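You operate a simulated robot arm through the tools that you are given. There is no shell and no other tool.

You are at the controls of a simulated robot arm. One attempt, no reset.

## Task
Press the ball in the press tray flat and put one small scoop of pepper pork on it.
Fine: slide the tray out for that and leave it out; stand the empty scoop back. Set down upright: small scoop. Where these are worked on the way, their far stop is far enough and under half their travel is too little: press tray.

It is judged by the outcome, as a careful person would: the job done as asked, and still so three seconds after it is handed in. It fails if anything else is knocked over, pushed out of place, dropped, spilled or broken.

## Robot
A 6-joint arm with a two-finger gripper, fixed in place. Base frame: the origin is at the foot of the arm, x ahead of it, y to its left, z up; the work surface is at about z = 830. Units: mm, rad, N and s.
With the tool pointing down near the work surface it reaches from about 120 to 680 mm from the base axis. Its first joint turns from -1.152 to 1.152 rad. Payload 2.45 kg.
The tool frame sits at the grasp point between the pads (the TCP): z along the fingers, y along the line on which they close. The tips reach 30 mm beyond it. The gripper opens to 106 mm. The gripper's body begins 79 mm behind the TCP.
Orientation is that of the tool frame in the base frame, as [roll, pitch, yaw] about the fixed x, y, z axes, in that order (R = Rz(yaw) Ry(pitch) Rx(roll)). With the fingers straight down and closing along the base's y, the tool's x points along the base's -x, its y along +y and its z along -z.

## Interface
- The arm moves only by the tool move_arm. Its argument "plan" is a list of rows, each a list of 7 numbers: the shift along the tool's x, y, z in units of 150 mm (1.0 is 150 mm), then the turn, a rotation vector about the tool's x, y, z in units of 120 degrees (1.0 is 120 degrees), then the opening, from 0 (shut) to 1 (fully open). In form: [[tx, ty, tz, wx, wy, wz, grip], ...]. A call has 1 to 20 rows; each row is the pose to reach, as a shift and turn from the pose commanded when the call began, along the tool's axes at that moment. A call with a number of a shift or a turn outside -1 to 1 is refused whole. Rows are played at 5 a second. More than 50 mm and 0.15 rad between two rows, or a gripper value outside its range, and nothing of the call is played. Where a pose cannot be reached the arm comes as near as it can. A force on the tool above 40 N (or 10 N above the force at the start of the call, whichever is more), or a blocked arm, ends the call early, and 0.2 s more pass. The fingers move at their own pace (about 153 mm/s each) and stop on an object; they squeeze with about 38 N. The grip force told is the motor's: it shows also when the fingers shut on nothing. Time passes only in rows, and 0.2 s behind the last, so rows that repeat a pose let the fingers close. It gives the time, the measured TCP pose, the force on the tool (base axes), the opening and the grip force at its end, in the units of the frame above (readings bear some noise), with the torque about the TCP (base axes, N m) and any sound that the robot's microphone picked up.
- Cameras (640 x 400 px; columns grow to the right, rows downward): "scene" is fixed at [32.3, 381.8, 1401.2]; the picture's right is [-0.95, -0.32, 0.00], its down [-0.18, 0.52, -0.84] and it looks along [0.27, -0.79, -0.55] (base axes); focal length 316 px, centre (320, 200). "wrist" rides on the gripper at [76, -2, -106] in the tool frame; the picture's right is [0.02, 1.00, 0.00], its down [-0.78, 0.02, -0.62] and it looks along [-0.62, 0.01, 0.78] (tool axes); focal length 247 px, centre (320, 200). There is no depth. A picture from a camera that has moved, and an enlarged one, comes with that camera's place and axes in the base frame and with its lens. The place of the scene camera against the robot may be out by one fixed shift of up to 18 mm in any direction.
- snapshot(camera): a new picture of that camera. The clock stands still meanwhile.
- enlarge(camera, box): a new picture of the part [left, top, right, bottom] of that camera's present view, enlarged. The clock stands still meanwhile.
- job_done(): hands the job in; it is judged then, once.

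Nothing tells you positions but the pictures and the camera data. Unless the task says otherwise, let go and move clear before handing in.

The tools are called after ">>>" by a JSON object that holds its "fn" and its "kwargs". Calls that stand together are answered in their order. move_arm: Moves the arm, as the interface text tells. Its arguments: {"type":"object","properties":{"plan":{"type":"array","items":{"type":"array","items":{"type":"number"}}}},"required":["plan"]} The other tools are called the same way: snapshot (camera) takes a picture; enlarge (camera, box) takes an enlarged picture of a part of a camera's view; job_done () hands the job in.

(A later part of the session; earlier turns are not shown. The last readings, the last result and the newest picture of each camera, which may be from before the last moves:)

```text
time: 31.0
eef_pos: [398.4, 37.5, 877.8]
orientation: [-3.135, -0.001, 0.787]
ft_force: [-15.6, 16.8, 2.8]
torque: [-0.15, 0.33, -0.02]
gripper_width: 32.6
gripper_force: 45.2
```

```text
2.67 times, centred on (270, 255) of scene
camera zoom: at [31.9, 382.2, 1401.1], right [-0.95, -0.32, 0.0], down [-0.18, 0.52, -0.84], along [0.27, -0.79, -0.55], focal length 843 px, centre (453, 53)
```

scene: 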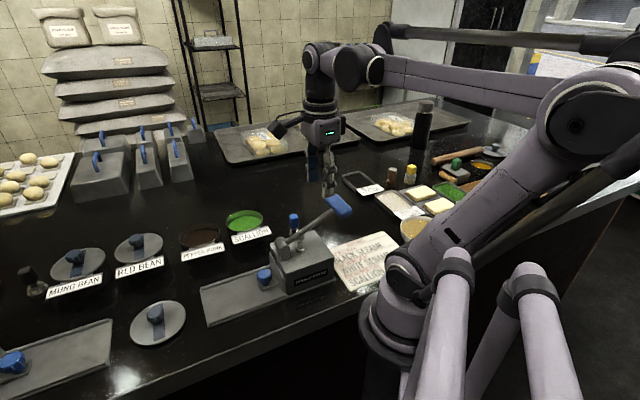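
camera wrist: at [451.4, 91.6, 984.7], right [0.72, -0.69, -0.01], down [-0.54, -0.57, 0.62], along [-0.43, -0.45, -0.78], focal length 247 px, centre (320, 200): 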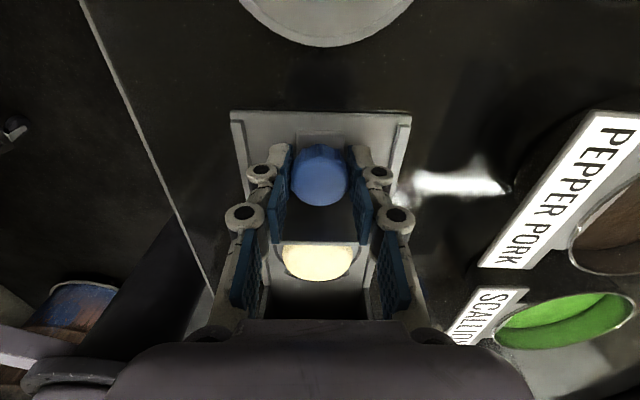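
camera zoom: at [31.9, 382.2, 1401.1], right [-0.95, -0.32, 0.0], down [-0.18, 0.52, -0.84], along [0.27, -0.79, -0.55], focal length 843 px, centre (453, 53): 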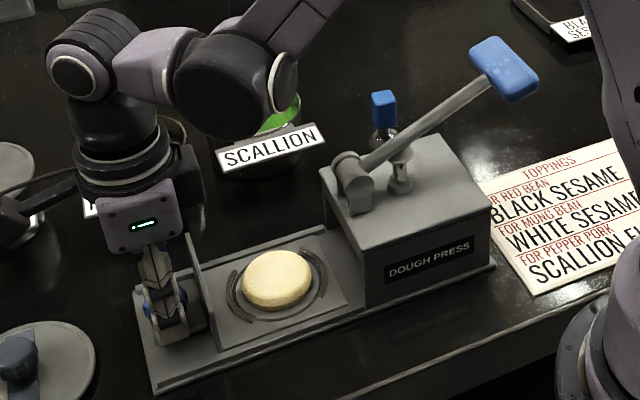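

The ball is now a flat disc and the tray is fully out. I'll release the knob and rise clear.

>>> {"fn": "move_arm", "kwargs": {"plan": [[0, 0, 0, 0, 0, 0, 0.2], [0, 0, 0, 0, 0, 0, 0.57], [0, 0, 0, 0, 0, 0, 0.57], [0, 0, -0.1, 0, 0, 0, 0.57], [0, 0, -0.3, 0, 0, 0, 0.57], [0, 0, -0.55, 0, 0, 0, 0.57], [0, 0, -0.8, 0, 0, 0, 0.57], [0, 0, -1.0, 0, 0, 0, 0.57]]}}

>>> {"fn": "snapshot", "kwargs": {"camera": "wrist"}}

>>> {"fn": "enlarge", "kwargs": {"camera": "wrist", "box": [220, 60, 420, 210]}}

>>> {"fn": "enlarge", "kwargs": {"camera": "wrist", "box": [400, 60, 640, 300]}}

```text
time: 32.8
eef_pos: [399.7, 34.9, 1028.8]
orientation: [-3.14, -0.003, 0.786]
ft_force: [0.2, 1.1, -0.3]
torque: [0.04, 0.0, 0.01]
gripper_width: 60.7
gripper_force: 0.0
```

```text
taken
camera wrist: at [453.1, 89.8, 1135.4], right [0.72, -0.69, 0.0], down [-0.54, -0.57, 0.62], along [-0.43, -0.45, -0.78], focal length 247 px, centre (320, 200)
```

wrist: 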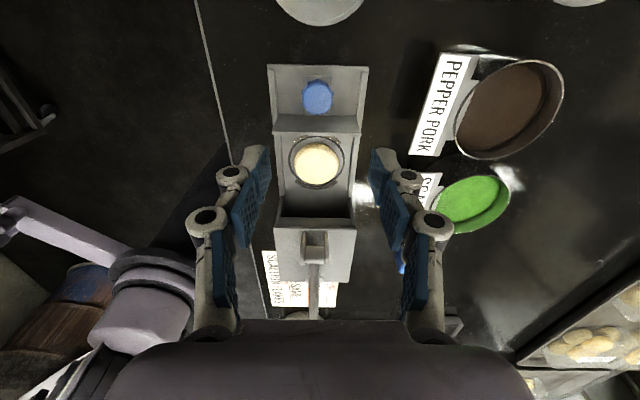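

```text
2.67 times, centred on (320, 135) of wrist
camera zoom: at [453.1, 89.8, 1135.4], right [0.72, -0.69, 0.0], down [-0.54, -0.57, 0.62], along [-0.43, -0.45, -0.78], focal length 659 px, centre (320, 373)
```

zoom: 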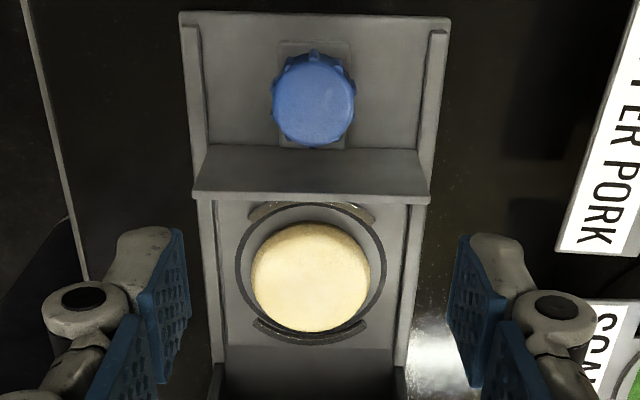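

```text
1.67 times, centred on (520, 180) of wrist
camera zoom: at [453.1, 89.8, 1135.4], right [0.72, -0.69, 0.0], down [-0.54, -0.57, 0.62], along [-0.43, -0.45, -0.78], focal length 412 px, centre (-13, 233)
```

zoom: 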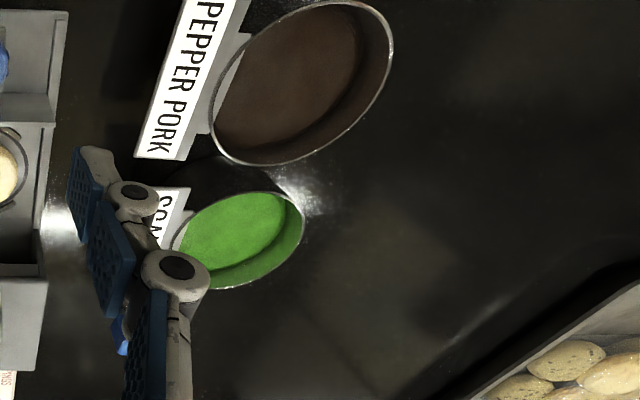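

The dough is a flat disc centred on the tray at about (334, -26). Next I'll go over to the small scoop at about (322, -245) and look at it closely before grasping.

>>> {"fn": "move_arm", "kwargs": {"plan": [[-0.21, 0.12, 0, 0, 0, 0, 0.57], [-0.42, 0.24, 0, 0, 0, 0, 0.57], [-0.63, 0.36, 0, 0, 0, 0, 0.57], [-0.843, 0.476, 0, 0, 0, 0, 0.57]]}}

>>> {"fn": "move_arm", "kwargs": {"plan": [[-0.21, 0.12, 0, 0, 0, 0, 0.57], [-0.42, 0.24, 0, 0, 0, 0, 0.57], [-0.63, 0.36, 0, 0, 0, 0, 0.57], [-0.8, 0.476, 0, 0, 0, 0, 0.57], [-0.8, 0.476, 0.13, 0, 0, 0, 0.57]]}}

>>> {"fn": "snapshot", "kwargs": {"camera": "wrist"}}

>>> {"fn": "enlarge", "kwargs": {"camera": "wrist", "box": [270, 60, 370, 160]}}

```text
time: 33.8
eef_pos: [361.0, -105.0, 1028.4]
orientation: [-3.139, -0.002, 0.787]
ft_force: [0.3, 0.1, -0.1]
torque: [-0.05, -0.02, -0.01]
gripper_width: 60.3
gripper_force: 0.1
```

```text
time: 35.0
eef_pos: [327.0, -240.6, 1007.4]
orientation: [-3.139, -0.002, 0.788]
ft_force: [-0.8, -0.9, -0.7]
torque: [0.02, 0.02, 0.04]
gripper_width: 60.1
gripper_force: 0.0
```

```text
taken
camera wrist: at [380.1, -184.6, 1112.9], right [0.72, -0.69, 0.0], down [-0.54, -0.57, 0.62], along [-0.43, -0.45, -0.78], focal length 247 px, centre (320, 200)
```

wrist: 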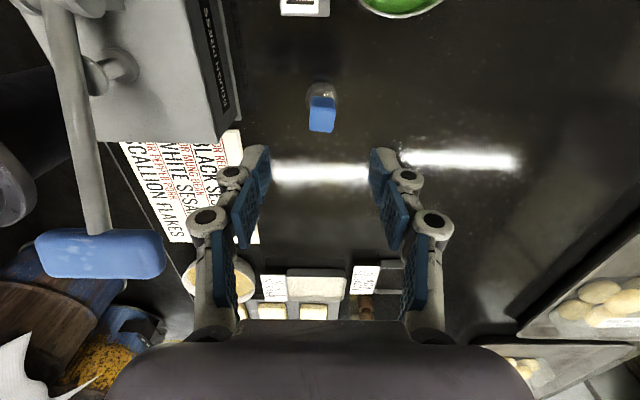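

```text
4.00 times, centred on (320, 110) of wrist
camera zoom: at [380.1, -184.6, 1112.9], right [0.72, -0.69, 0.0], down [-0.54, -0.57, 0.62], along [-0.43, -0.45, -0.78], focal length 988 px, centre (320, 560)
```

zoom: 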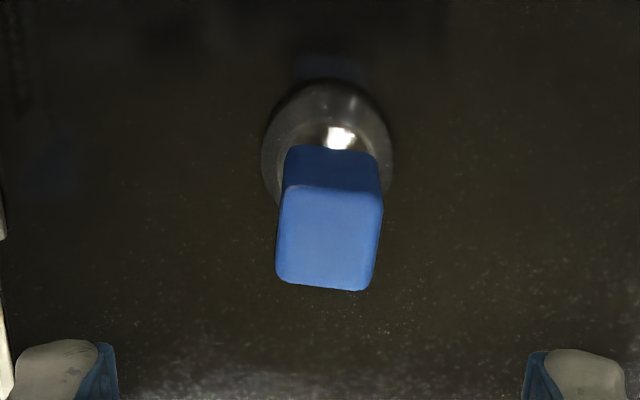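

The scoop stands mouth-down with a dome of about 36 mm. Its 22 mm square blue handle is centred at about (325, -245), from z 865 to 894. It is turned about 7° from my gripper, so I'll turn to match and descend around the handle.

>>> {"fn": "move_arm", "kwargs": {"plan": [[-0.03, 0.01, 0.15, 0, 0, 0.0575, 0.57], [-0.03, 0.01, 0.35, 0, 0, 0.0575, 0.57], [-0.03, 0.01, 0.55, 0, 0, 0.0575, 0.57], [-0.03, 0.01, 0.65, 0, 0, 0.0575, 0.57], [-0.03, 0.01, 0.715, 0, 0, 0.0575, 0.57]]}}

>>> {"fn": "snapshot", "kwargs": {"camera": "wrist"}}

>>> {"fn": "enlarge", "kwargs": {"camera": "scene", "box": [250, 170, 350, 270]}}

```text
time: 36.2
eef_pos: [323.7, -243.5, 899.9]
orientation: [-3.14, -0.001, 0.667]
ft_force: [0.1, 0.6, 0.1]
torque: [-0.01, 0.03, 0.0]
gripper_width: 60.5
gripper_force: 0.2
```

```text
taken
camera wrist: at [383.8, -195.2, 1006.6], right [0.63, -0.77, 0.0], down [-0.6, -0.5, 0.62], along [-0.48, -0.39, -0.78], focal length 247 px, centre (320, 200)
```

wrist: 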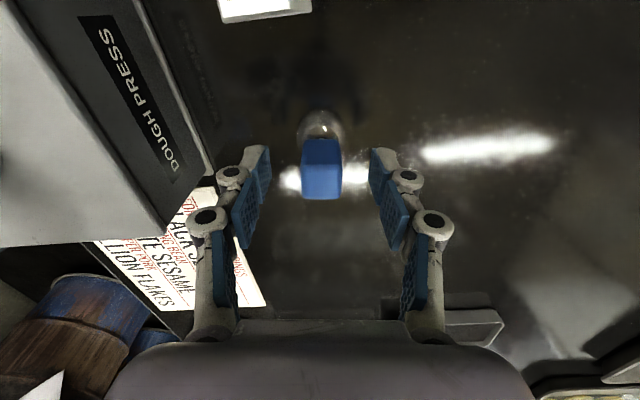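

```text
4.00 times, centred on (300, 220) of scene
camera zoom: at [32.3, 381.8, 1401.2], right [-0.95, -0.32, 0.0], down [-0.18, 0.52, -0.84], along [0.27, -0.79, -0.55], focal length 1264 px, centre (400, 120)
```

zoom: 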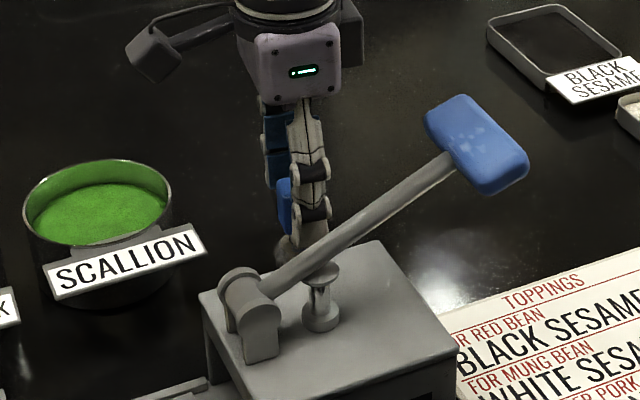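

The handle is centred and square between the pads. I'll close on it.

>>> {"fn": "move_arm", "kwargs": {"plan": [[0, 0, 0, 0, 0, 0, 0.3], [0, 0, 0, 0, 0, 0, 0.1], [0, 0, 0, 0, 0, 0, 0], [0, 0, 0, 0, 0, 0, 0]]}}

>>> {"fn": "snapshot", "kwargs": {"camera": "wrist"}}

```text
time: 37.2
eef_pos: [324.6, -243.1, 901.2]
orientation: [-3.137, -0.003, 0.666]
ft_force: [0.6, 0.7, 0.4]
torque: [0.02, -0.04, 0.0]
gripper_width: 22.1
gripper_force: 37.9
```

```text
taken
camera wrist: at [383.9, -195.2, 1006.9], right [0.64, -0.77, 0.0], down [-0.6, -0.5, 0.62], along [-0.48, -0.39, -0.78], focal length 247 px, centre (320, 200)
```

wrist: 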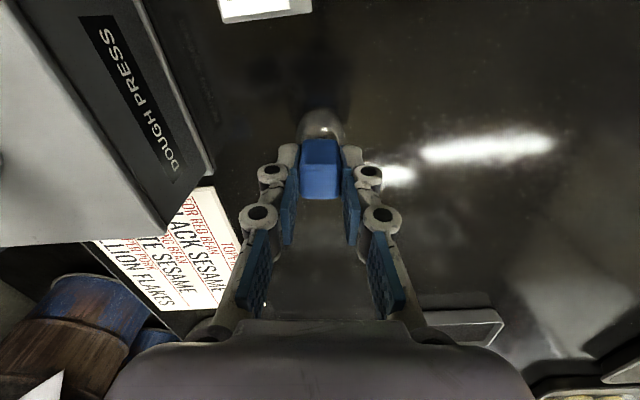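

The scoop is held (22.1 mm). I'll lift it straight up and check that it hangs true.

>>> {"fn": "move_arm", "kwargs": {"plan": [[0, 0, -0.05, 0, 0, 0, 0], [0, 0, -0.2, 0, 0, 0, 0], [0, 0, -0.4, 0, 0, 0, 0], [0, 0, -0.6, 0, 0, 0, 0], [0, 0, -0.8, 0, 0, 0, 0]]}}

>>> {"fn": "snapshot", "kwargs": {"camera": "wrist"}}

>>> {"fn": "enlarge", "kwargs": {"camera": "scene", "box": [250, 150, 350, 250]}}

```text
time: 38.4
eef_pos: [323.6, -245.7, 1019.4]
orientation: [-3.139, -0.002, 0.665]
ft_force: [0.0, -0.4, -0.6]
torque: [0.01, -0.03, 0.03]
gripper_width: 22.2
gripper_force: 38.0
```

```text
taken
camera wrist: at [382.9, -197.6, 1126.9], right [0.64, -0.77, 0.0], down [-0.6, -0.5, 0.62], along [-0.48, -0.39, -0.78], focal length 247 px, centre (320, 200)
```

wrist: 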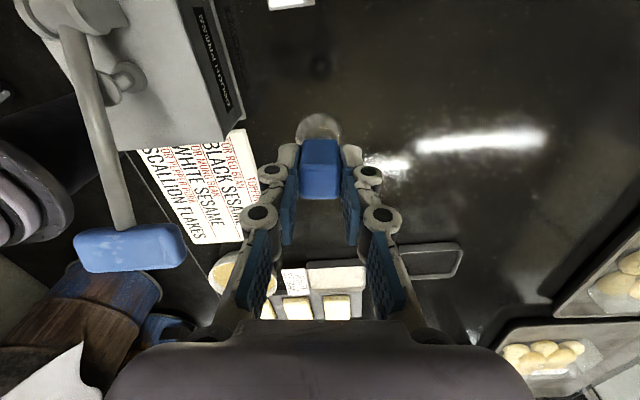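

```text
4.00 times, centred on (300, 200) of scene
camera zoom: at [32.3, 381.8, 1401.2], right [-0.95, -0.32, 0.0], down [-0.18, 0.52, -0.84], along [0.27, -0.79, -0.55], focal length 1264 px, centre (400, 200)
```

zoom: 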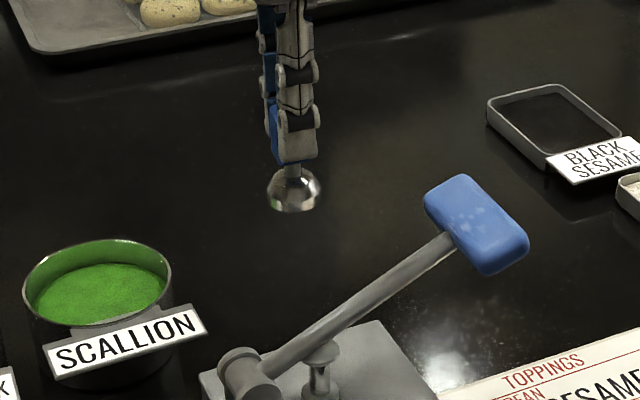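

The scoop hangs upright, dome with its mouth down. I'll carry it toward the pepper pork bowl, high above everything, and locate the bowl.

>>> {"fn": "move_arm", "kwargs": {"plan": [[0.15, 0.015, -0.14, 0, 0, 0, 0], [0.37, 0.035, -0.14, 0, 0, 0, 0], [0.6, 0.06, -0.14, 0, 0, 0, 0], [0.81, 0.082, -0.14, 0, 0, 0, 0]]}}

>>> {"fn": "move_arm", "kwargs": {"plan": [[0.22, 0.02, 0, 0, 0, 0, 0], [0.44, 0.04, 0, 0, 0, 0, 0], [0.65, 0.06, 0, 0, 0, 0, 0], [0.81, 0.082, 0, 0, 0, 0, 0]]}}

>>> {"fn": "snapshot", "kwargs": {"camera": "wrist"}}

>>> {"fn": "snapshot", "kwargs": {"camera": "scene"}}

```text
time: 39.4
eef_pos: [425.8, -178.1, 1040.8]
orientation: [-3.137, -0.004, 0.669]
ft_force: [-0.2, 0.5, -1.5]
torque: [0.0, 0.03, -0.04]
gripper_width: 22.1
gripper_force: 38.3
```

```text
time: 40.4
eef_pos: [531.5, -114.1, 1041.5]
orientation: [-3.139, -0.002, 0.667]
ft_force: [-0.2, 0.1, -0.9]
torque: [-0.02, -0.02, -0.01]
gripper_width: 22.3
gripper_force: 38.1
```

```text
taken
camera wrist: at [590.7, -65.6, 1148.3], right [0.63, -0.77, 0.0], down [-0.6, -0.5, 0.62], along [-0.48, -0.39, -0.78], focal length 247 px, centre (320, 200)
```

wrist: 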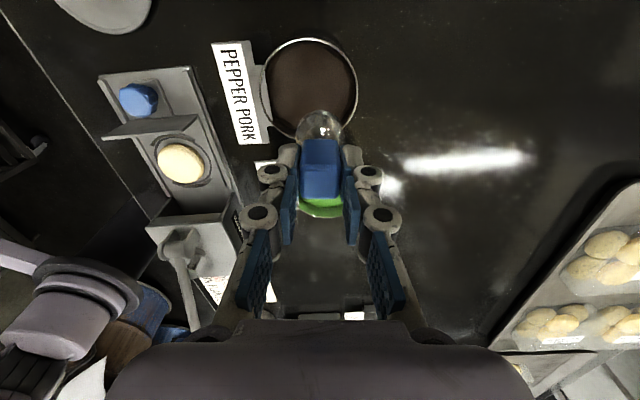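

```text
taken
```

scene: 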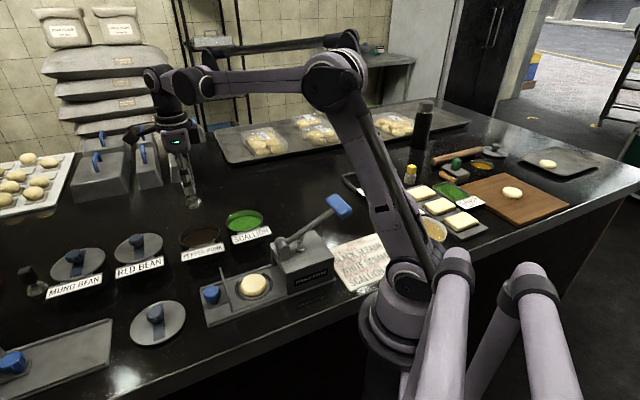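

>>> {"fn": "enlarge", "kwargs": {"camera": "wrist", "box": [200, 20, 400, 150]}}

>>> {"fn": "enlarge", "kwargs": {"camera": "scene", "box": [150, 150, 290, 270]}}

```text
3.08 times, centred on (300, 85) of wrist
camera zoom: at [590.7, -65.6, 1148.3], right [0.63, -0.77, 0.0], down [-0.6, -0.5, 0.62], along [-0.48, -0.39, -0.78], focal length 760 px, centre (382, 554)
```

zoom: 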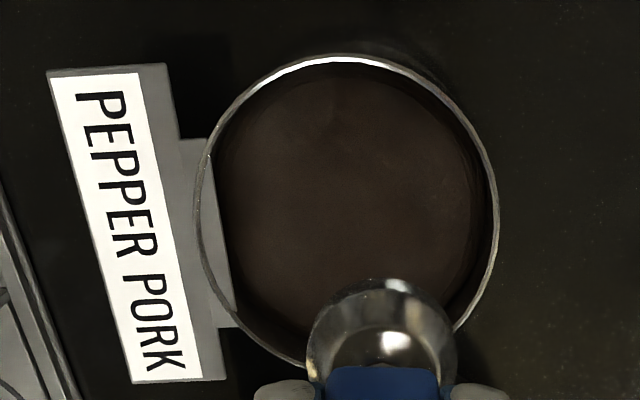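

```text
3.33 times, centred on (220, 210) of scene
camera zoom: at [32.3, 381.8, 1401.2], right [-0.95, -0.32, 0.0], down [-0.18, 0.52, -0.84], along [0.27, -0.79, -0.55], focal length 1054 px, centre (653, 167)
```

zoom: 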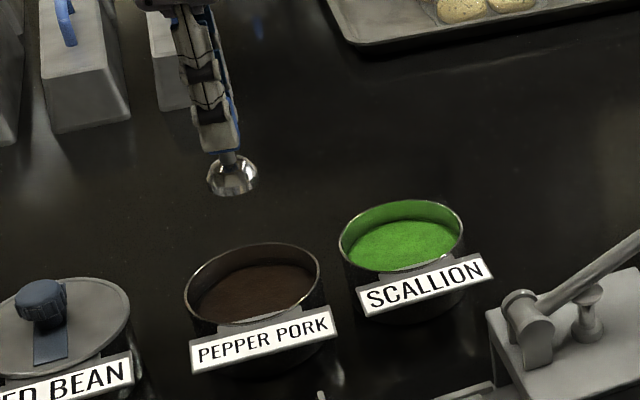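

The pepper pork bowl's rim is centred at about (531, -98) at z 888, 98 mm wide, with the filling about 18 mm below the rim. I'll centre the scoop over it and lower it to just above the filling.

>>> {"fn": "move_arm", "kwargs": {"plan": [[0.03, -0.04, 0.0, 0, 0, 0, 0], [0.062, -0.084, 0.05, 0, 0, 0, 0], [0.062, -0.084, 0.22, 0, 0, 0, 0], [0.062, -0.084, 0.4, 0, 0, 0, 0], [0.062, -0.084, 0.53, 0, 0, 0, 0]]}}

>>> {"fn": "enlarge", "kwargs": {"camera": "wrist", "box": [220, 40, 420, 200]}}

>>> {"fn": "enlarge", "kwargs": {"camera": "scene", "box": [150, 180, 250, 280]}}

```text
time: 41.6
eef_pos: [528.9, -97.3, 961.2]
orientation: [-3.138, -0.001, 0.667]
ft_force: [-0.1, -0.5, -1.5]
torque: [0.03, 0.01, 0.01]
gripper_width: 22.3
gripper_force: 37.9
```

```text
2.50 times, centred on (320, 120) of wrist
camera zoom: at [588.9, -50.0, 1068.8], right [0.64, -0.77, 0.0], down [-0.6, -0.5, 0.62], along [-0.48, -0.39, -0.78], focal length 617 px, centre (320, 400)
```

zoom: 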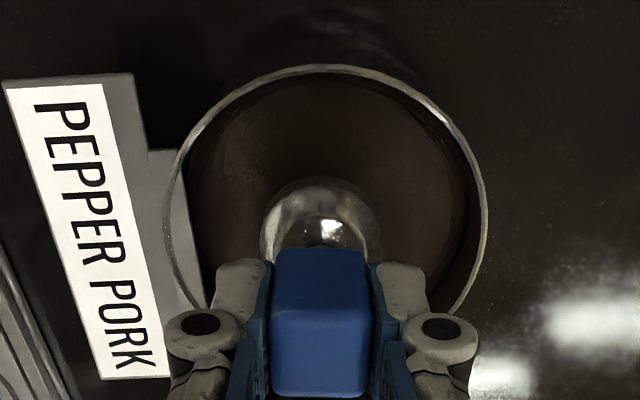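

```text
4.00 times, centred on (200, 230) of scene
camera zoom: at [32.3, 381.8, 1401.2], right [-0.95, -0.32, 0.0], down [-0.18, 0.52, -0.84], along [0.27, -0.79, -0.55], focal length 1264 px, centre (800, 80)
```

zoom: 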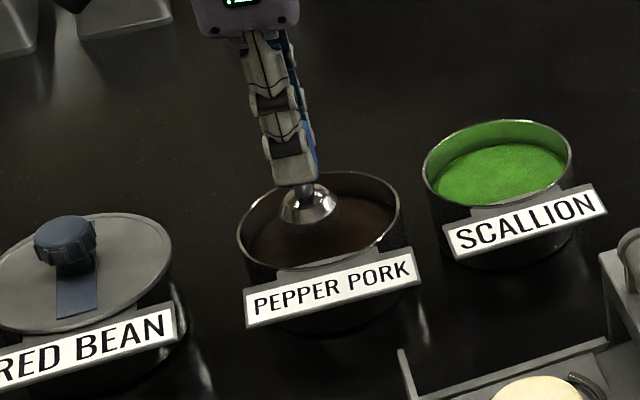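

The scoop is centred just above the filling. I'll dip it slowly about 13 mm into the pork.

>>> {"fn": "move_arm", "kwargs": {"plan": [[0, 0, 0.05, 0, 0, 0, 0], [0, 0, 0.1, 0, 0, 0, 0], [0, 0, 0.15, 0, 0, 0, 0], [0, 0, 0.19, 0, 0, 0, 0], [0, 0, 0.225, 0, 0, 0, 0], [0, 0, 0.225, 0, 0, 0, 0]]}}

>>> {"fn": "enlarge", "kwargs": {"camera": "wrist", "box": [220, 40, 420, 200]}}

>>> {"fn": "enlarge", "kwargs": {"camera": "scene", "box": [150, 180, 250, 280]}}

```text
time: 43.0
eef_pos: [529.8, -98.0, 929.9]
orientation: [-3.141, -0.002, 0.668]
ft_force: [-0.1, -1.8, 27.7]
torque: [-0.06, -0.06, -0.02]
gripper_width: 21.9
gripper_force: 38.2
```

```text
2.50 times, centred on (320, 120) of wrist
camera zoom: at [589.0, -49.1, 1036.4], right [0.63, -0.77, 0.0], down [-0.6, -0.5, 0.62], along [-0.48, -0.39, -0.78], focal length 617 px, centre (320, 400)
```

zoom: 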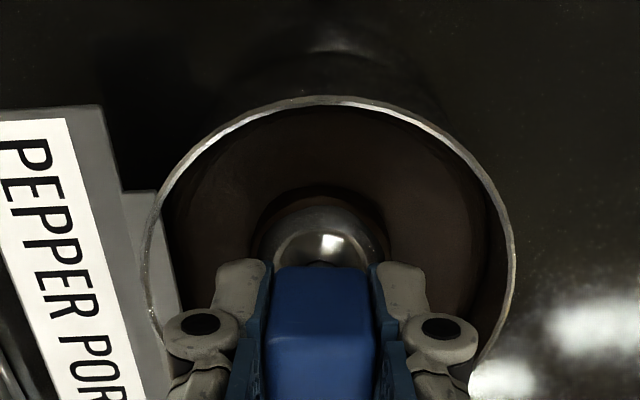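

```text
4.00 times, centred on (200, 230) of scene
camera zoom: at [31.8, 381.8, 1401.2], right [-0.95, -0.32, 0.0], down [-0.18, 0.52, -0.84], along [0.27, -0.79, -0.55], focal length 1264 px, centre (800, 80)
```

zoom: 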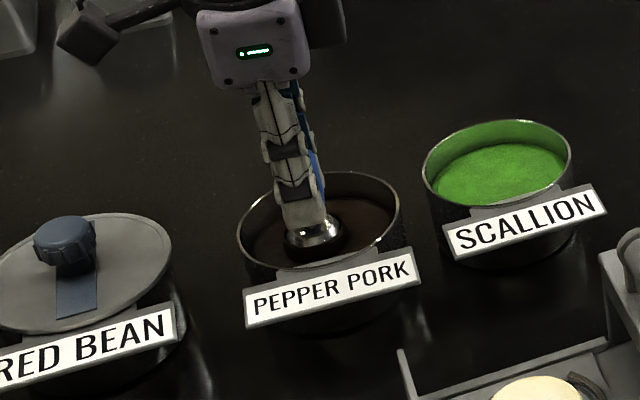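

The filling resists with about 28 N at this depth. I'll lift slowly and look whether the scoop has taken a portion.

>>> {"fn": "move_arm", "kwargs": {"plan": [[0, 0, -0.05, 0, 0, 0, 0], [0, 0, -0.12, 0, 0, 0, 0], [0, 0, -0.2, 0, 0, 0, 0], [0, 0, -0.28, 0, 0, 0, 0], [0, 0, -0.36, 0, 0, 0, 0], [0, 0, -0.44, 0, 0, 0, 0]]}}

>>> {"fn": "enlarge", "kwargs": {"camera": "wrist", "box": [220, 40, 420, 200]}}

>>> {"fn": "enlarge", "kwargs": {"camera": "scene", "box": [170, 160, 240, 230]}}

>>> {"fn": "enlarge", "kwargs": {"camera": "scene", "box": [150, 180, 250, 280]}}

```text
time: 44.4
eef_pos: [530.0, -96.9, 995.2]
orientation: [-3.137, -0.003, 0.665]
ft_force: [0.2, 0.0, -1.7]
torque: [-0.03, 0.04, -0.02]
gripper_width: 21.9
gripper_force: 37.8
```

```text
2.50 times, centred on (320, 120) of wrist
camera zoom: at [588.4, -48.7, 1102.0], right [0.64, -0.77, 0.0], down [-0.6, -0.5, 0.62], along [-0.48, -0.39, -0.78], focal length 617 px, centre (320, 400)
```

zoom: 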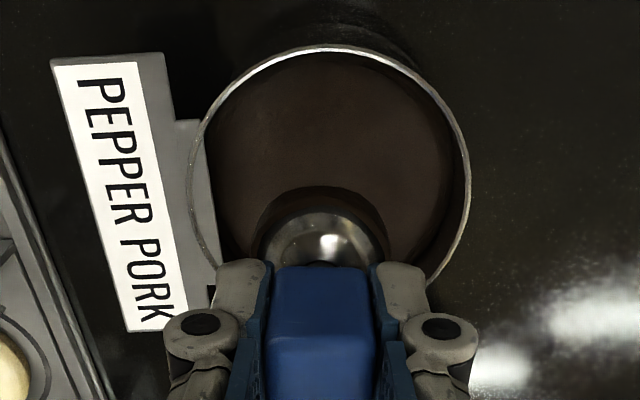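

```text
5.71 times, centred on (205, 195) of scene
camera zoom: at [32.3, 381.8, 1401.2], right [-0.95, -0.32, 0.0], down [-0.18, 0.52, -0.84], along [0.27, -0.79, -0.55], focal length 1806 px, centre (977, 229)
```

zoom: 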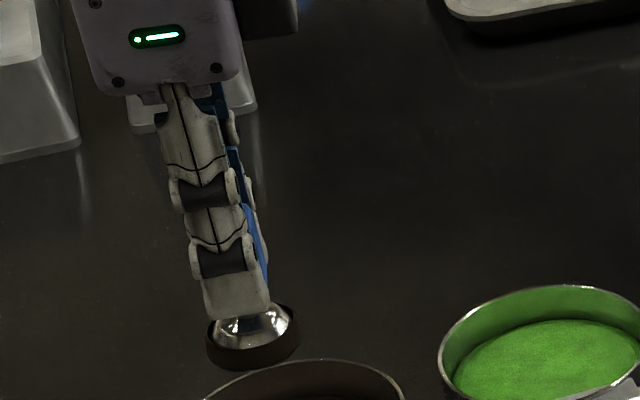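

```text
4.00 times, centred on (200, 230) of scene
camera zoom: at [32.3, 381.8, 1401.2], right [-0.95, -0.32, 0.0], down [-0.18, 0.52, -0.84], along [0.27, -0.79, -0.55], focal length 1264 px, centre (800, 80)
```

zoom: 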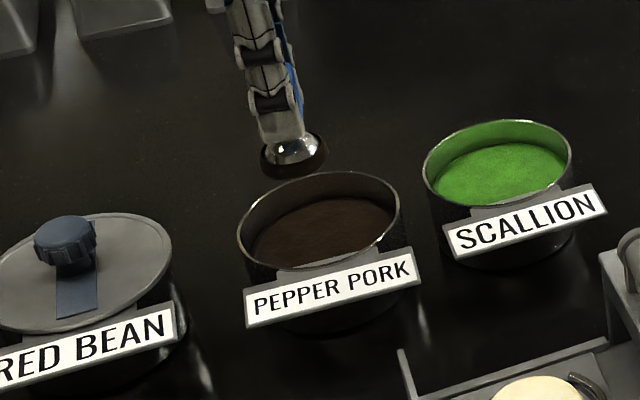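

The scoop has taken a brown portion under its dome, and it has slid up a little in the grip. I'll check how much before moving on.

>>> {"fn": "enlarge", "kwargs": {"camera": "wrist", "box": [260, 110, 380, 210]}}

>>> {"fn": "enlarge", "kwargs": {"camera": "scene", "box": [190, 190, 230, 230]}}

```text
4.00 times, centred on (320, 160) of wrist
camera zoom: at [588.4, -48.7, 1102.0], right [0.64, -0.77, 0.0], down [-0.6, -0.5, 0.62], along [-0.48, -0.39, -0.78], focal length 988 px, centre (320, 360)
```

zoom: 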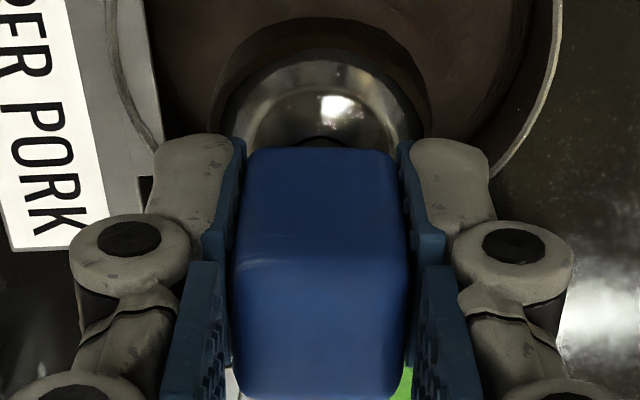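

```text
10.00 times, centred on (210, 210) of scene
camera zoom: at [32.3, 381.8, 1401.2], right [-0.95, -0.32, 0.0], down [-0.18, 0.52, -0.84], along [0.27, -0.79, -0.55], focal length 3161 px, centre (1420, 100)
```

zoom: 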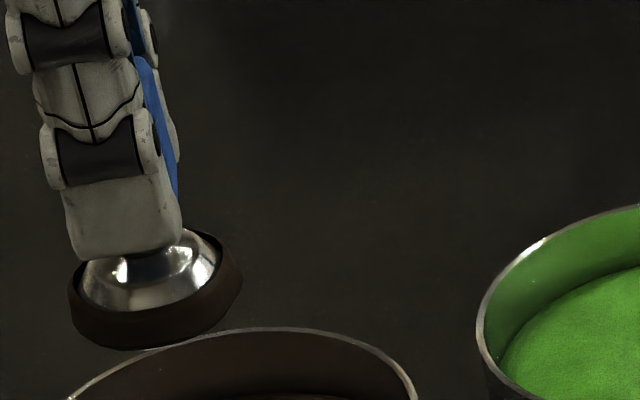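

The portion sits firmly around the dome base, and the scoop slid up about 11 mm (its mouth is now about 59 mm below the TCP). I'll carry it gently over the dough disc.

>>> {"fn": "move_arm", "kwargs": {"plan": [[-0.02, -0.03, -0.05, 0, 0, 0, 0], [-0.07, -0.11, -0.1, 0, 0, 0, 0], [-0.14, -0.23, -0.1, 0, 0, 0, 0], [-0.22, -0.35, -0.1, 0, 0, 0, 0], [-0.3, -0.47, -0.1, 0, 0, 0, 0], [-0.35, -0.56, -0.1, 0, 0, 0, 0], [-0.368, -0.59, -0.1, 0, 0, 0, 0]]}}

>>> {"fn": "move_arm", "kwargs": {"plan": [[-0.02, -0.03, 0, 0, 0, -0.01, 0], [-0.07, -0.11, 0, 0, 0, -0.02, 0], [-0.14, -0.23, 0, 0, 0, -0.03, 0], [-0.22, -0.35, 0, 0, 0, -0.04, 0], [-0.3, -0.47, 0, 0, 0, -0.056, 0], [-0.35, -0.56, 0, 0, 0, -0.056, 0], [-0.368, -0.59, 0, 0, 0, -0.056, 0]]}}

>>> {"fn": "snapshot", "kwargs": {"camera": "wrist"}}

>>> {"fn": "enlarge", "kwargs": {"camera": "scene", "box": [190, 200, 310, 310]}}

```text
time: 46.0
eef_pos: [432.7, -61.9, 1009.0]
orientation: [-3.137, -0.001, 0.666]
ft_force: [0.0, 0.2, 0.1]
torque: [0.0, 0.02, -0.03]
gripper_width: 22.1
gripper_force: 38.2
```

```text
time: 47.6
eef_pos: [331.4, -25.9, 1009.2]
orientation: [-3.139, -0.002, 0.784]
ft_force: [0.2, 0.6, -1.4]
torque: [-0.01, -0.01, -0.02]
gripper_width: 22.1
gripper_force: 37.7
```

```text
taken
camera wrist: at [386.1, 28.4, 1117.0], right [0.72, -0.69, 0.0], down [-0.54, -0.57, 0.62], along [-0.43, -0.45, -0.78], focal length 247 px, centre (320, 200)
```

wrist: 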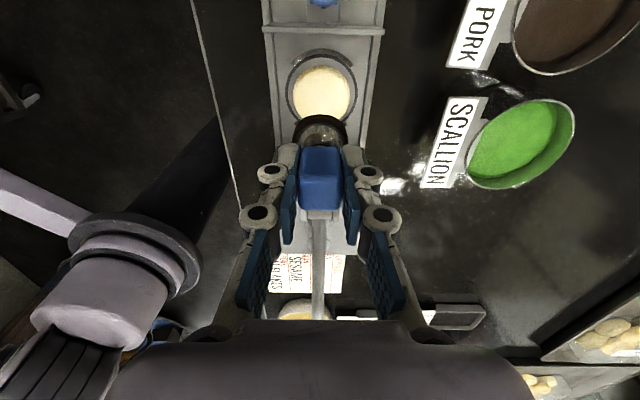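

```text
3.64 times, centred on (250, 255) of scene
camera zoom: at [32.3, 381.8, 1401.2], right [-0.95, -0.32, 0.0], down [-0.18, 0.52, -0.84], along [0.27, -0.79, -0.55], focal length 1150 px, centre (574, 0)
```

zoom: 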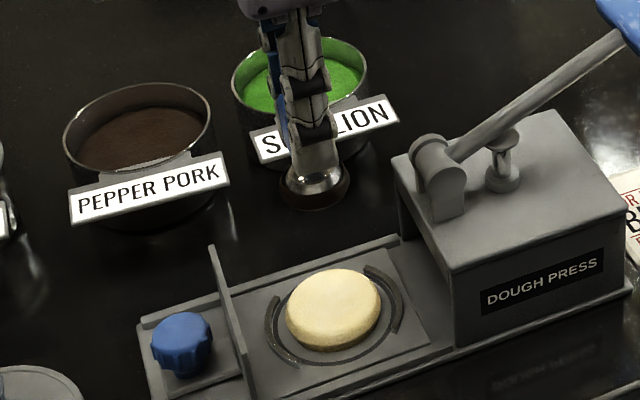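

The disc is about 4–5 mm outward of the scoop; I'll correct that and lower until the portion is just above the dough.

>>> {"fn": "move_arm", "kwargs": {"plan": [[0.03, 0.005, 0.08, 0, 0, 0, 0], [0.03, 0.005, 0.2, 0, 0, 0, 0], [0.03, 0.005, 0.32, 0, 0, 0, 0], [0.03, 0.005, 0.42, 0, 0, 0, 0], [0.03, 0.005, 0.5, 0, 0, 0, 0], [0.03, 0.005, 0.53, 0, 0, 0, 0]]}}

>>> {"fn": "snapshot", "kwargs": {"camera": "wrist"}}

>>> {"fn": "enlarge", "kwargs": {"camera": "scene", "box": [200, 220, 300, 320]}}

```text
time: 49.0
eef_pos: [338.9, -23.0, 930.5]
orientation: [-3.14, -0.002, 0.784]
ft_force: [-0.1, -1.0, -0.9]
torque: [-0.01, -0.01, -0.01]
gripper_width: 21.9
gripper_force: 38.4
```

```text
taken
camera wrist: at [391.6, 31.0, 1037.1], right [0.72, -0.69, 0.0], down [-0.54, -0.57, 0.62], along [-0.43, -0.45, -0.78], focal length 247 px, centre (320, 200)
```

wrist: 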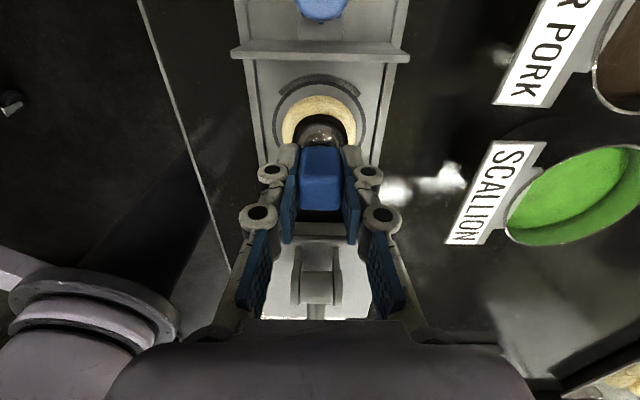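

```text
4.00 times, centred on (250, 270) of scene
camera zoom: at [32.3, 381.8, 1401.2], right [-0.95, -0.32, 0.0], down [-0.18, 0.52, -0.84], along [0.27, -0.79, -0.55], focal length 1264 px, centre (600, -80)
```

zoom: 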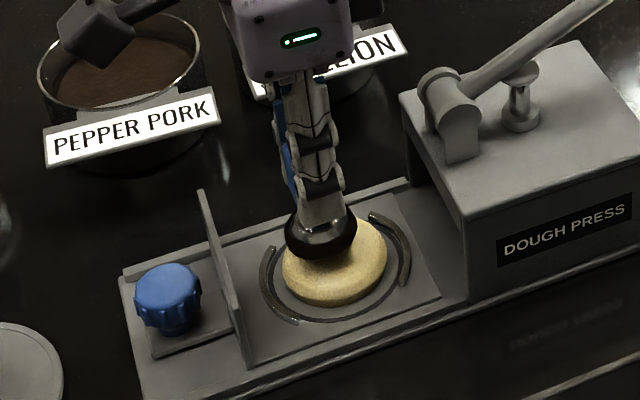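

>>> {"fn": "enlarge", "kwargs": {"camera": "wrist", "box": [250, 70, 390, 170]}}

>>> {"fn": "enlarge", "kwargs": {"camera": "scene", "box": [225, 235, 285, 295]}}

```text
4.00 times, centred on (320, 120) of wrist
camera zoom: at [391.6, 31.0, 1037.1], right [0.72, -0.69, 0.0], down [-0.54, -0.57, 0.62], along [-0.43, -0.45, -0.78], focal length 988 px, centre (320, 520)
```

zoom: 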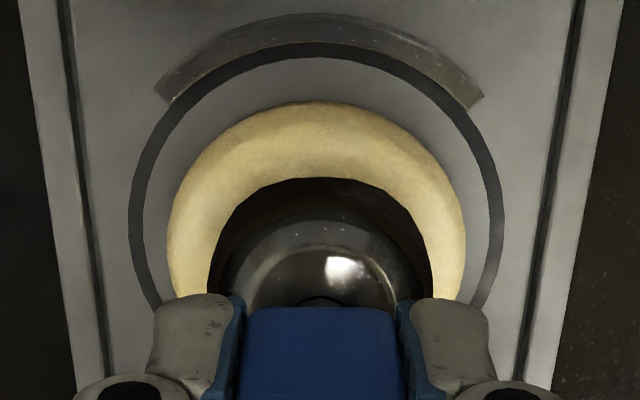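

```text
6.67 times, centred on (255, 265) of scene
camera zoom: at [32.3, 381.8, 1401.2], right [-0.95, -0.32, 0.0], down [-0.18, 0.52, -0.84], along [0.27, -0.79, -0.55], focal length 2107 px, centre (753, -233)
```

zoom: 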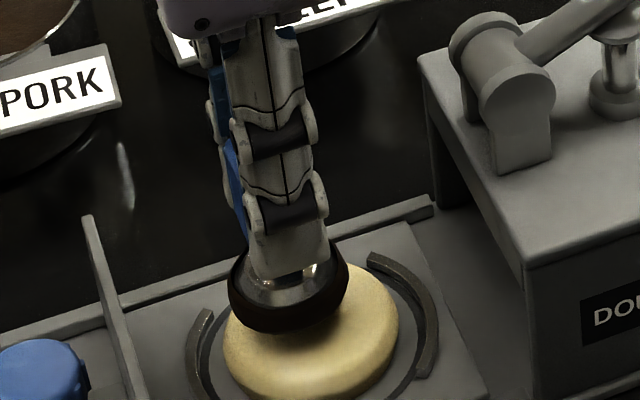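

Comparing both views, the scoop is about 5 mm too far outward. I'll shift it inward and lower a few millimetres.

>>> {"fn": "move_arm", "kwargs": {"plan": [[-0.017, 0, 0.0, 0, 0, 0, 0], [-0.033, 0, 0.02, 0, 0, 0, 0], [-0.033, 0, 0.04, 0, 0, 0, 0], [-0.033, 0, 0.04, 0, 0, 0, 0]]}}

>>> {"fn": "enlarge", "kwargs": {"camera": "wrist", "box": [250, 70, 390, 170]}}

>>> {"fn": "enlarge", "kwargs": {"camera": "scene", "box": [225, 235, 285, 295]}}

```text
time: 50.0
eef_pos: [334.6, -27.7, 923.5]
orientation: [-3.14, 0.0, 0.782]
ft_force: [-0.1, -0.6, -1.2]
torque: [0.0, 0.0, 0.0]
gripper_width: 21.8
gripper_force: 38.4
```

```text
4.00 times, centred on (320, 120) of wrist
camera zoom: at [387.5, 27.1, 1030.4], right [0.72, -0.69, 0.0], down [-0.54, -0.57, 0.62], along [-0.43, -0.45, -0.78], focal length 988 px, centre (320, 520)
```

zoom: 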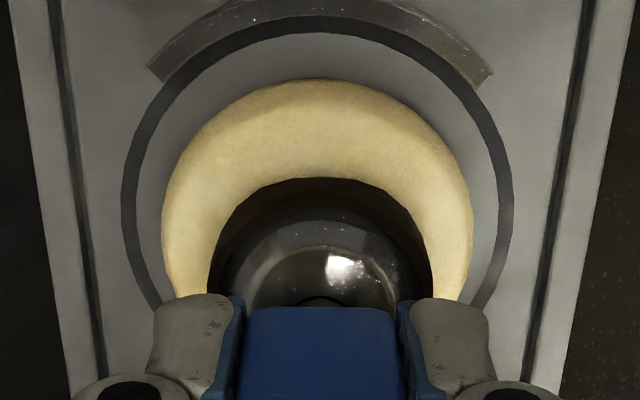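

```text
6.67 times, centred on (255, 265) of scene
camera zoom: at [32.3, 381.8, 1401.2], right [-0.95, -0.32, 0.0], down [-0.18, 0.52, -0.84], along [0.27, -0.79, -0.55], focal length 2107 px, centre (753, -233)
```

zoom: 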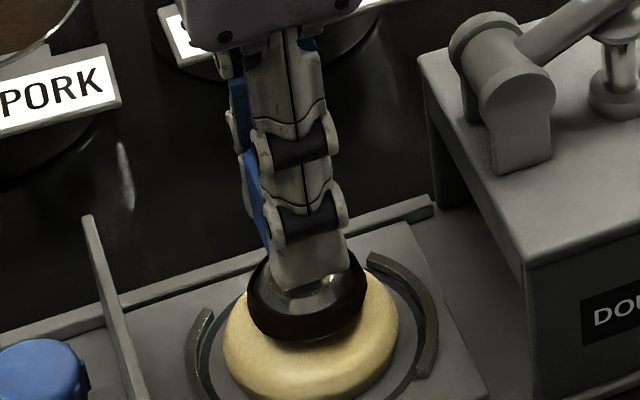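

Now it's centred on the disc in both views. I'll lower in 2 mm steps, watching for first contact.

>>> {"fn": "move_arm", "kwargs": {"plan": [[0, 0, 0.013, 0, 0, 0, 0], [0, 0, 0.027, 0, 0, 0, 0], [0, 0, 0.04, 0, 0, 0, 0]]}}

>>> {"fn": "enlarge", "kwargs": {"camera": "scene", "box": [225, 235, 285, 295]}}

```text
time: 50.8
eef_pos: [334.3, -28.5, 917.5]
orientation: [-3.141, -0.002, 0.783]
ft_force: [-0.1, -0.2, -0.5]
torque: [0.01, 0.02, 0.02]
gripper_width: 21.8
gripper_force: 38.5
```

```text
6.67 times, centred on (255, 265) of scene
camera zoom: at [32.3, 381.8, 1401.2], right [-0.95, -0.32, 0.0], down [-0.18, 0.52, -0.84], along [0.27, -0.79, -0.55], focal length 2107 px, centre (753, -233)
```

zoom: 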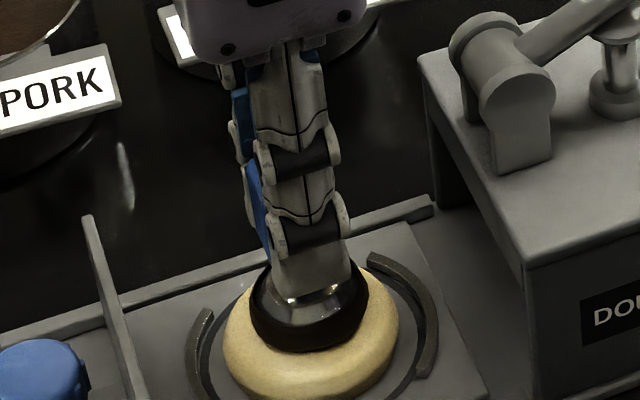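

>>> {"fn": "move_arm", "kwargs": {"plan": [[0, 0, 0.013, 0, 0, 0, 0], [0, 0, 0.02, 0, 0, 0, 0]]}}

>>> {"fn": "enlarge", "kwargs": {"camera": "scene", "box": [225, 235, 285, 295]}}

```text
time: 51.4
eef_pos: [333.9, -27.8, 916.6]
orientation: [-3.14, -0.002, 0.783]
ft_force: [0.4, -1.6, 28.0]
torque: [-0.04, -0.04, 0.05]
gripper_width: 22.0
gripper_force: 37.9
```

```text
6.67 times, centred on (255, 265) of scene
camera zoom: at [32.0, 381.8, 1401.2], right [-0.95, -0.32, 0.0], down [-0.18, 0.52, -0.84], along [0.27, -0.79, -0.55], focal length 2107 px, centre (753, -233)
```

zoom: 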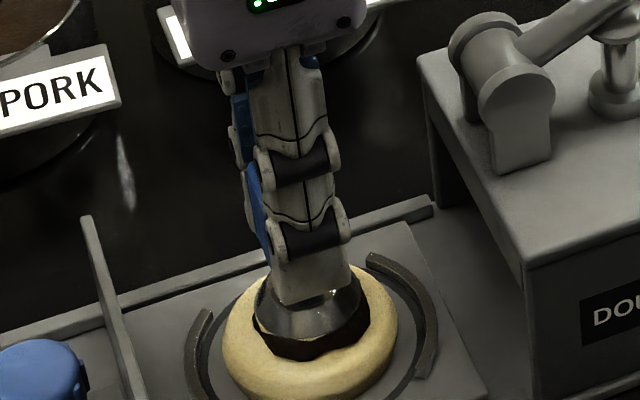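

Contact made with about 28 N; the portion looks pressed onto the dough. I'll lift gently and look whether it stays.

>>> {"fn": "move_arm", "kwargs": {"plan": [[0, 0, -0.02, 0, 0, 0, 0], [0, 0, -0.05, 0, 0, 0, 0], [0, 0, -0.1, 0, 0, 0, 0], [0, 0, -0.16, 0, 0, 0, 0], [0, 0, -0.24, 0, 0, 0, 0]]}}

>>> {"fn": "enlarge", "kwargs": {"camera": "scene", "box": [225, 215, 295, 295]}}

>>> {"fn": "enlarge", "kwargs": {"camera": "wrist", "box": [240, 60, 400, 180]}}

```text
time: 52.6
eef_pos: [333.5, -27.1, 950.7]
orientation: [-3.14, -0.003, 0.783]
ft_force: [-0.3, 0.4, -0.6]
torque: [0.0, -0.01, 0.04]
gripper_width: 22.1
gripper_force: 38.4
```

```text
5.00 times, centred on (260, 255) of scene
camera zoom: at [32.3, 381.8, 1401.2], right [-0.95, -0.32, 0.0], down [-0.18, 0.52, -0.84], along [0.27, -0.79, -0.55], focal length 1581 px, centre (620, -75)
```

zoom: 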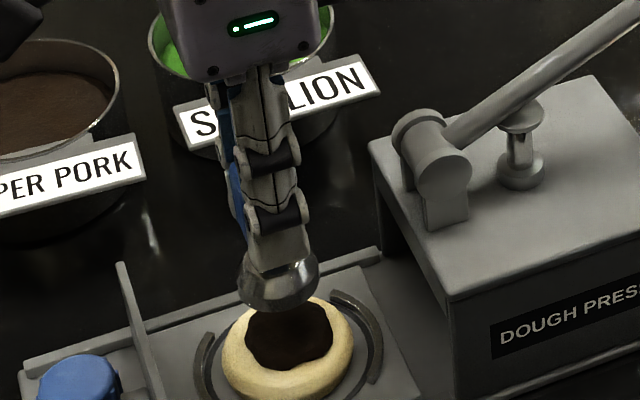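

```text
3.33 times, centred on (320, 120) of wrist
camera zoom: at [387.1, 28.0, 1058.5], right [0.72, -0.69, 0.0], down [-0.54, -0.57, 0.62], along [-0.43, -0.45, -0.78], focal length 823 px, centre (320, 467)
```

zoom: 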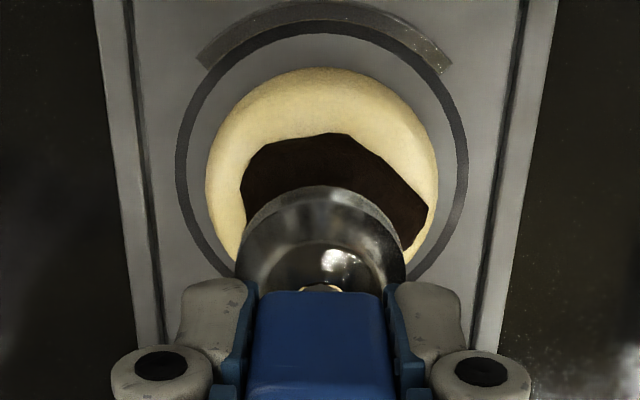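

The pork is on the dough and the scoop is empty. I'll rise and carry the scoop back toward its spot at about (324, -244), keeping high and clear of the press corner.

>>> {"fn": "move_arm", "kwargs": {"plan": [[0, 0, -0.2, 0, 0, 0, 0], [0, 0, -0.43, 0, 0, 0, 0], [-0.07, 0.15, -0.43, 0, 0, 0.014, 0], [-0.15, 0.31, -0.43, 0, 0, 0.028, 0], [-0.24, 0.5, -0.43, 0, 0, 0.042, 0], [-0.335, 0.682, -0.43, 0, 0, 0.0555, 0]]}}

>>> {"fn": "move_arm", "kwargs": {"plan": [[-0.17, 0.09, 0, 0, 0, 0, 0], [-0.34, 0.19, 0, 0, 0, 0, 0], [-0.51, 0.28, 0, 0, 0, 0, 0], [-0.64, 0.35, 0, 0, 0, 0, 0], [-0.688, 0.379, 0, 0, 0, 0, 0]]}}

>>> {"fn": "snapshot", "kwargs": {"camera": "wrist"}}

>>> {"fn": "enlarge", "kwargs": {"camera": "wrist", "box": [260, 100, 380, 210]}}

>>> {"fn": "enlarge", "kwargs": {"camera": "scene", "box": [200, 160, 340, 310]}}

```text
time: 54.0
eef_pos: [371.5, -135.5, 1016.5]
orientation: [-3.139, -0.002, 0.668]
ft_force: [-0.2, -0.2, -1.6]
torque: [-0.04, -0.02, 0.03]
gripper_width: 21.9
gripper_force: 37.5
```

```text
time: 55.2
eef_pos: [324.7, -244.7, 1016.2]
orientation: [-3.138, -0.001, 0.669]
ft_force: [-0.4, 1.2, 0.2]
torque: [0.0, 0.0, -0.01]
gripper_width: 21.8
gripper_force: 38.4
```

```text
taken
camera wrist: at [384.3, -196.0, 1123.2], right [0.64, -0.77, 0.0], down [-0.6, -0.5, 0.62], along [-0.48, -0.39, -0.78], focal length 247 px, centre (320, 200)
```

wrist: 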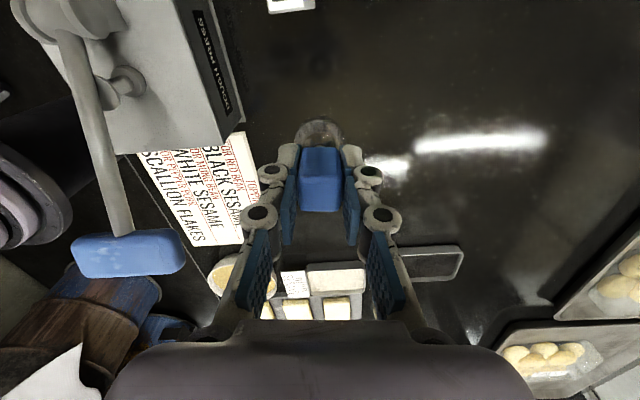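

```text
3.64 times, centred on (320, 155) of wrist
camera zoom: at [384.3, -196.0, 1123.2], right [0.64, -0.77, 0.0], down [-0.6, -0.5, 0.62], along [-0.48, -0.39, -0.78], focal length 898 px, centre (320, 364)
```

zoom: 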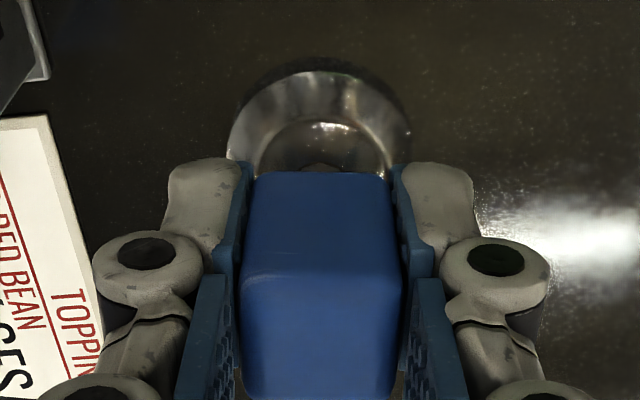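

```text
2.67 times, centred on (270, 235) of scene
camera zoom: at [32.3, 381.8, 1401.2], right [-0.95, -0.32, 0.0], down [-0.18, 0.52, -0.84], along [0.27, -0.79, -0.55], focal length 843 px, centre (453, 107)
```

zoom: 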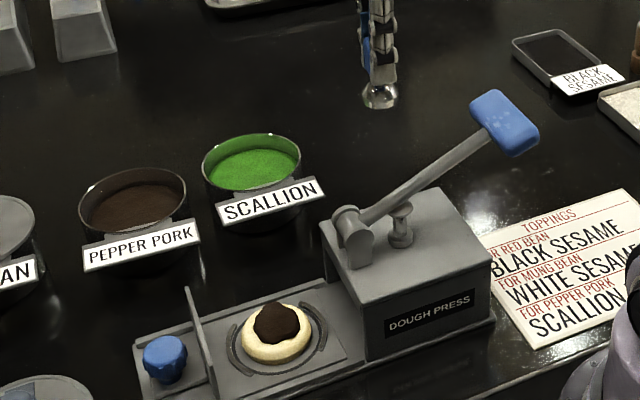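

The scoop is held upright with its mouth about 59 mm below the TCP, so it should touch the counter at TCP z ≈ 889. I'll lower to just above that.

>>> {"fn": "move_arm", "kwargs": {"plan": [[0, 0, 0.2, 0, 0, 0, 0], [0, 0, 0.42, 0, 0, 0, 0], [0, 0, 0.62, 0, 0, 0, 0], [0, 0, 0.75, 0, 0, 0, 0], [0, 0, 0.815, 0, 0, 0, 0]]}}

>>> {"fn": "enlarge", "kwargs": {"camera": "scene", "box": [260, 180, 340, 260]}}

>>> {"fn": "enlarge", "kwargs": {"camera": "wrist", "box": [260, 80, 380, 210]}}

```text
time: 56.4
eef_pos: [325.7, -244.2, 892.7]
orientation: [-3.138, 0.0, 0.669]
ft_force: [-0.5, -0.5, -1.3]
torque: [-0.03, 0.02, 0.0]
gripper_width: 22.2
gripper_force: 38.0
```

```text
5.00 times, centred on (300, 220) of scene
camera zoom: at [32.3, 381.8, 1401.2], right [-0.95, -0.32, 0.0], down [-0.18, 0.52, -0.84], along [0.27, -0.79, -0.55], focal length 1581 px, centre (420, 100)
```

zoom: 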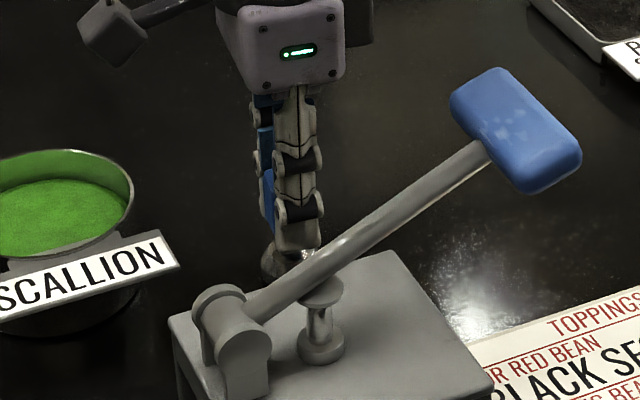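

```text
3.08 times, centred on (320, 145) of wrist
camera zoom: at [385.1, -196.1, 998.3], right [0.64, -0.77, 0.0], down [-0.6, -0.5, 0.62], along [-0.48, -0.39, -0.78], focal length 760 px, centre (320, 369)
```

zoom: 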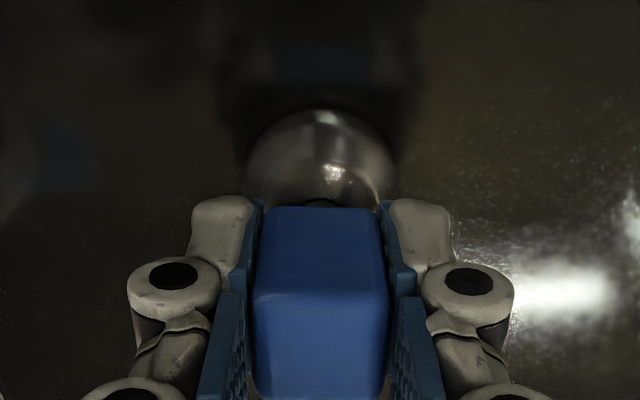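

I'm a few millimetres above the counter. I'll lower 1 mm at a time until it touches.

>>> {"fn": "move_arm", "kwargs": {"plan": [[0, 0, 0.007, 0, 0, 0, 0], [0, 0, 0.013, 0, 0, 0, 0], [0, 0, 0.02, 0, 0, 0, 0]]}}

```text
time: 57.2
eef_pos: [325.4, -244.8, 890.1]
orientation: [-3.139, -0.004, 0.667]
ft_force: [-0.2, -0.2, -0.7]
torque: [-0.01, 0.02, 0.01]
gripper_width: 21.8
gripper_force: 37.8
```

>>> {"fn": "move_arm", "kwargs": {"plan": [[0, 0, 0.005, 0, 0, 0, 0], [0, 0, 0.01, 0, 0, 0, 0]]}}

```text
time: 57.8
eef_pos: [324.6, -244.3, 889.0]
orientation: [-3.138, -0.002, 0.667]
ft_force: [0.1, -0.8, 9.4]
torque: [-0.04, -0.07, -0.01]
gripper_width: 22.3
gripper_force: 37.6
```

The scoop touched the counter at z 889 as expected, with a light 9 N. I'll open and check that it stands before rising.

>>> {"fn": "move_arm", "kwargs": {"plan": [[0, 0, 0, 0, 0, 0, 0.25], [0, 0, 0, 0, 0, 0, 0.4], [0, 0, 0, 0, 0, 0, 0.57], [0, 0, 0, 0, 0, 0, 0.57]]}}

>>> {"fn": "snapshot", "kwargs": {"camera": "wrist"}}

```text
time: 58.8
eef_pos: [324.4, -243.6, 888.7]
orientation: [-3.139, -0.002, 0.667]
ft_force: [-0.6, 1.1, -0.8]
torque: [0.0, 0.03, 0.0]
gripper_width: 60.2
gripper_force: 0.0
```

```text
taken
camera wrist: at [384.4, -195.7, 995.4], right [0.64, -0.77, 0.0], down [-0.6, -0.5, 0.62], along [-0.48, -0.39, -0.78], focal length 247 px, centre (320, 200)
```

wrist: 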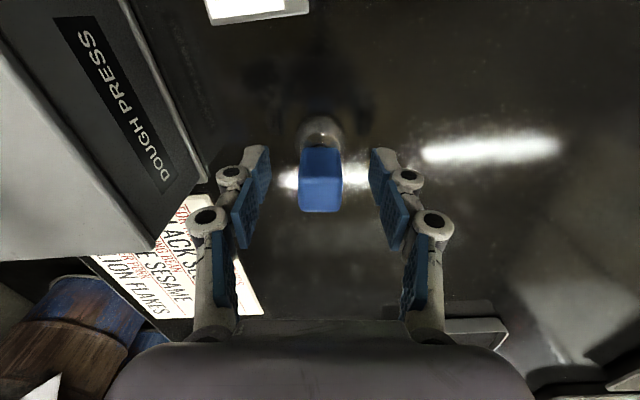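

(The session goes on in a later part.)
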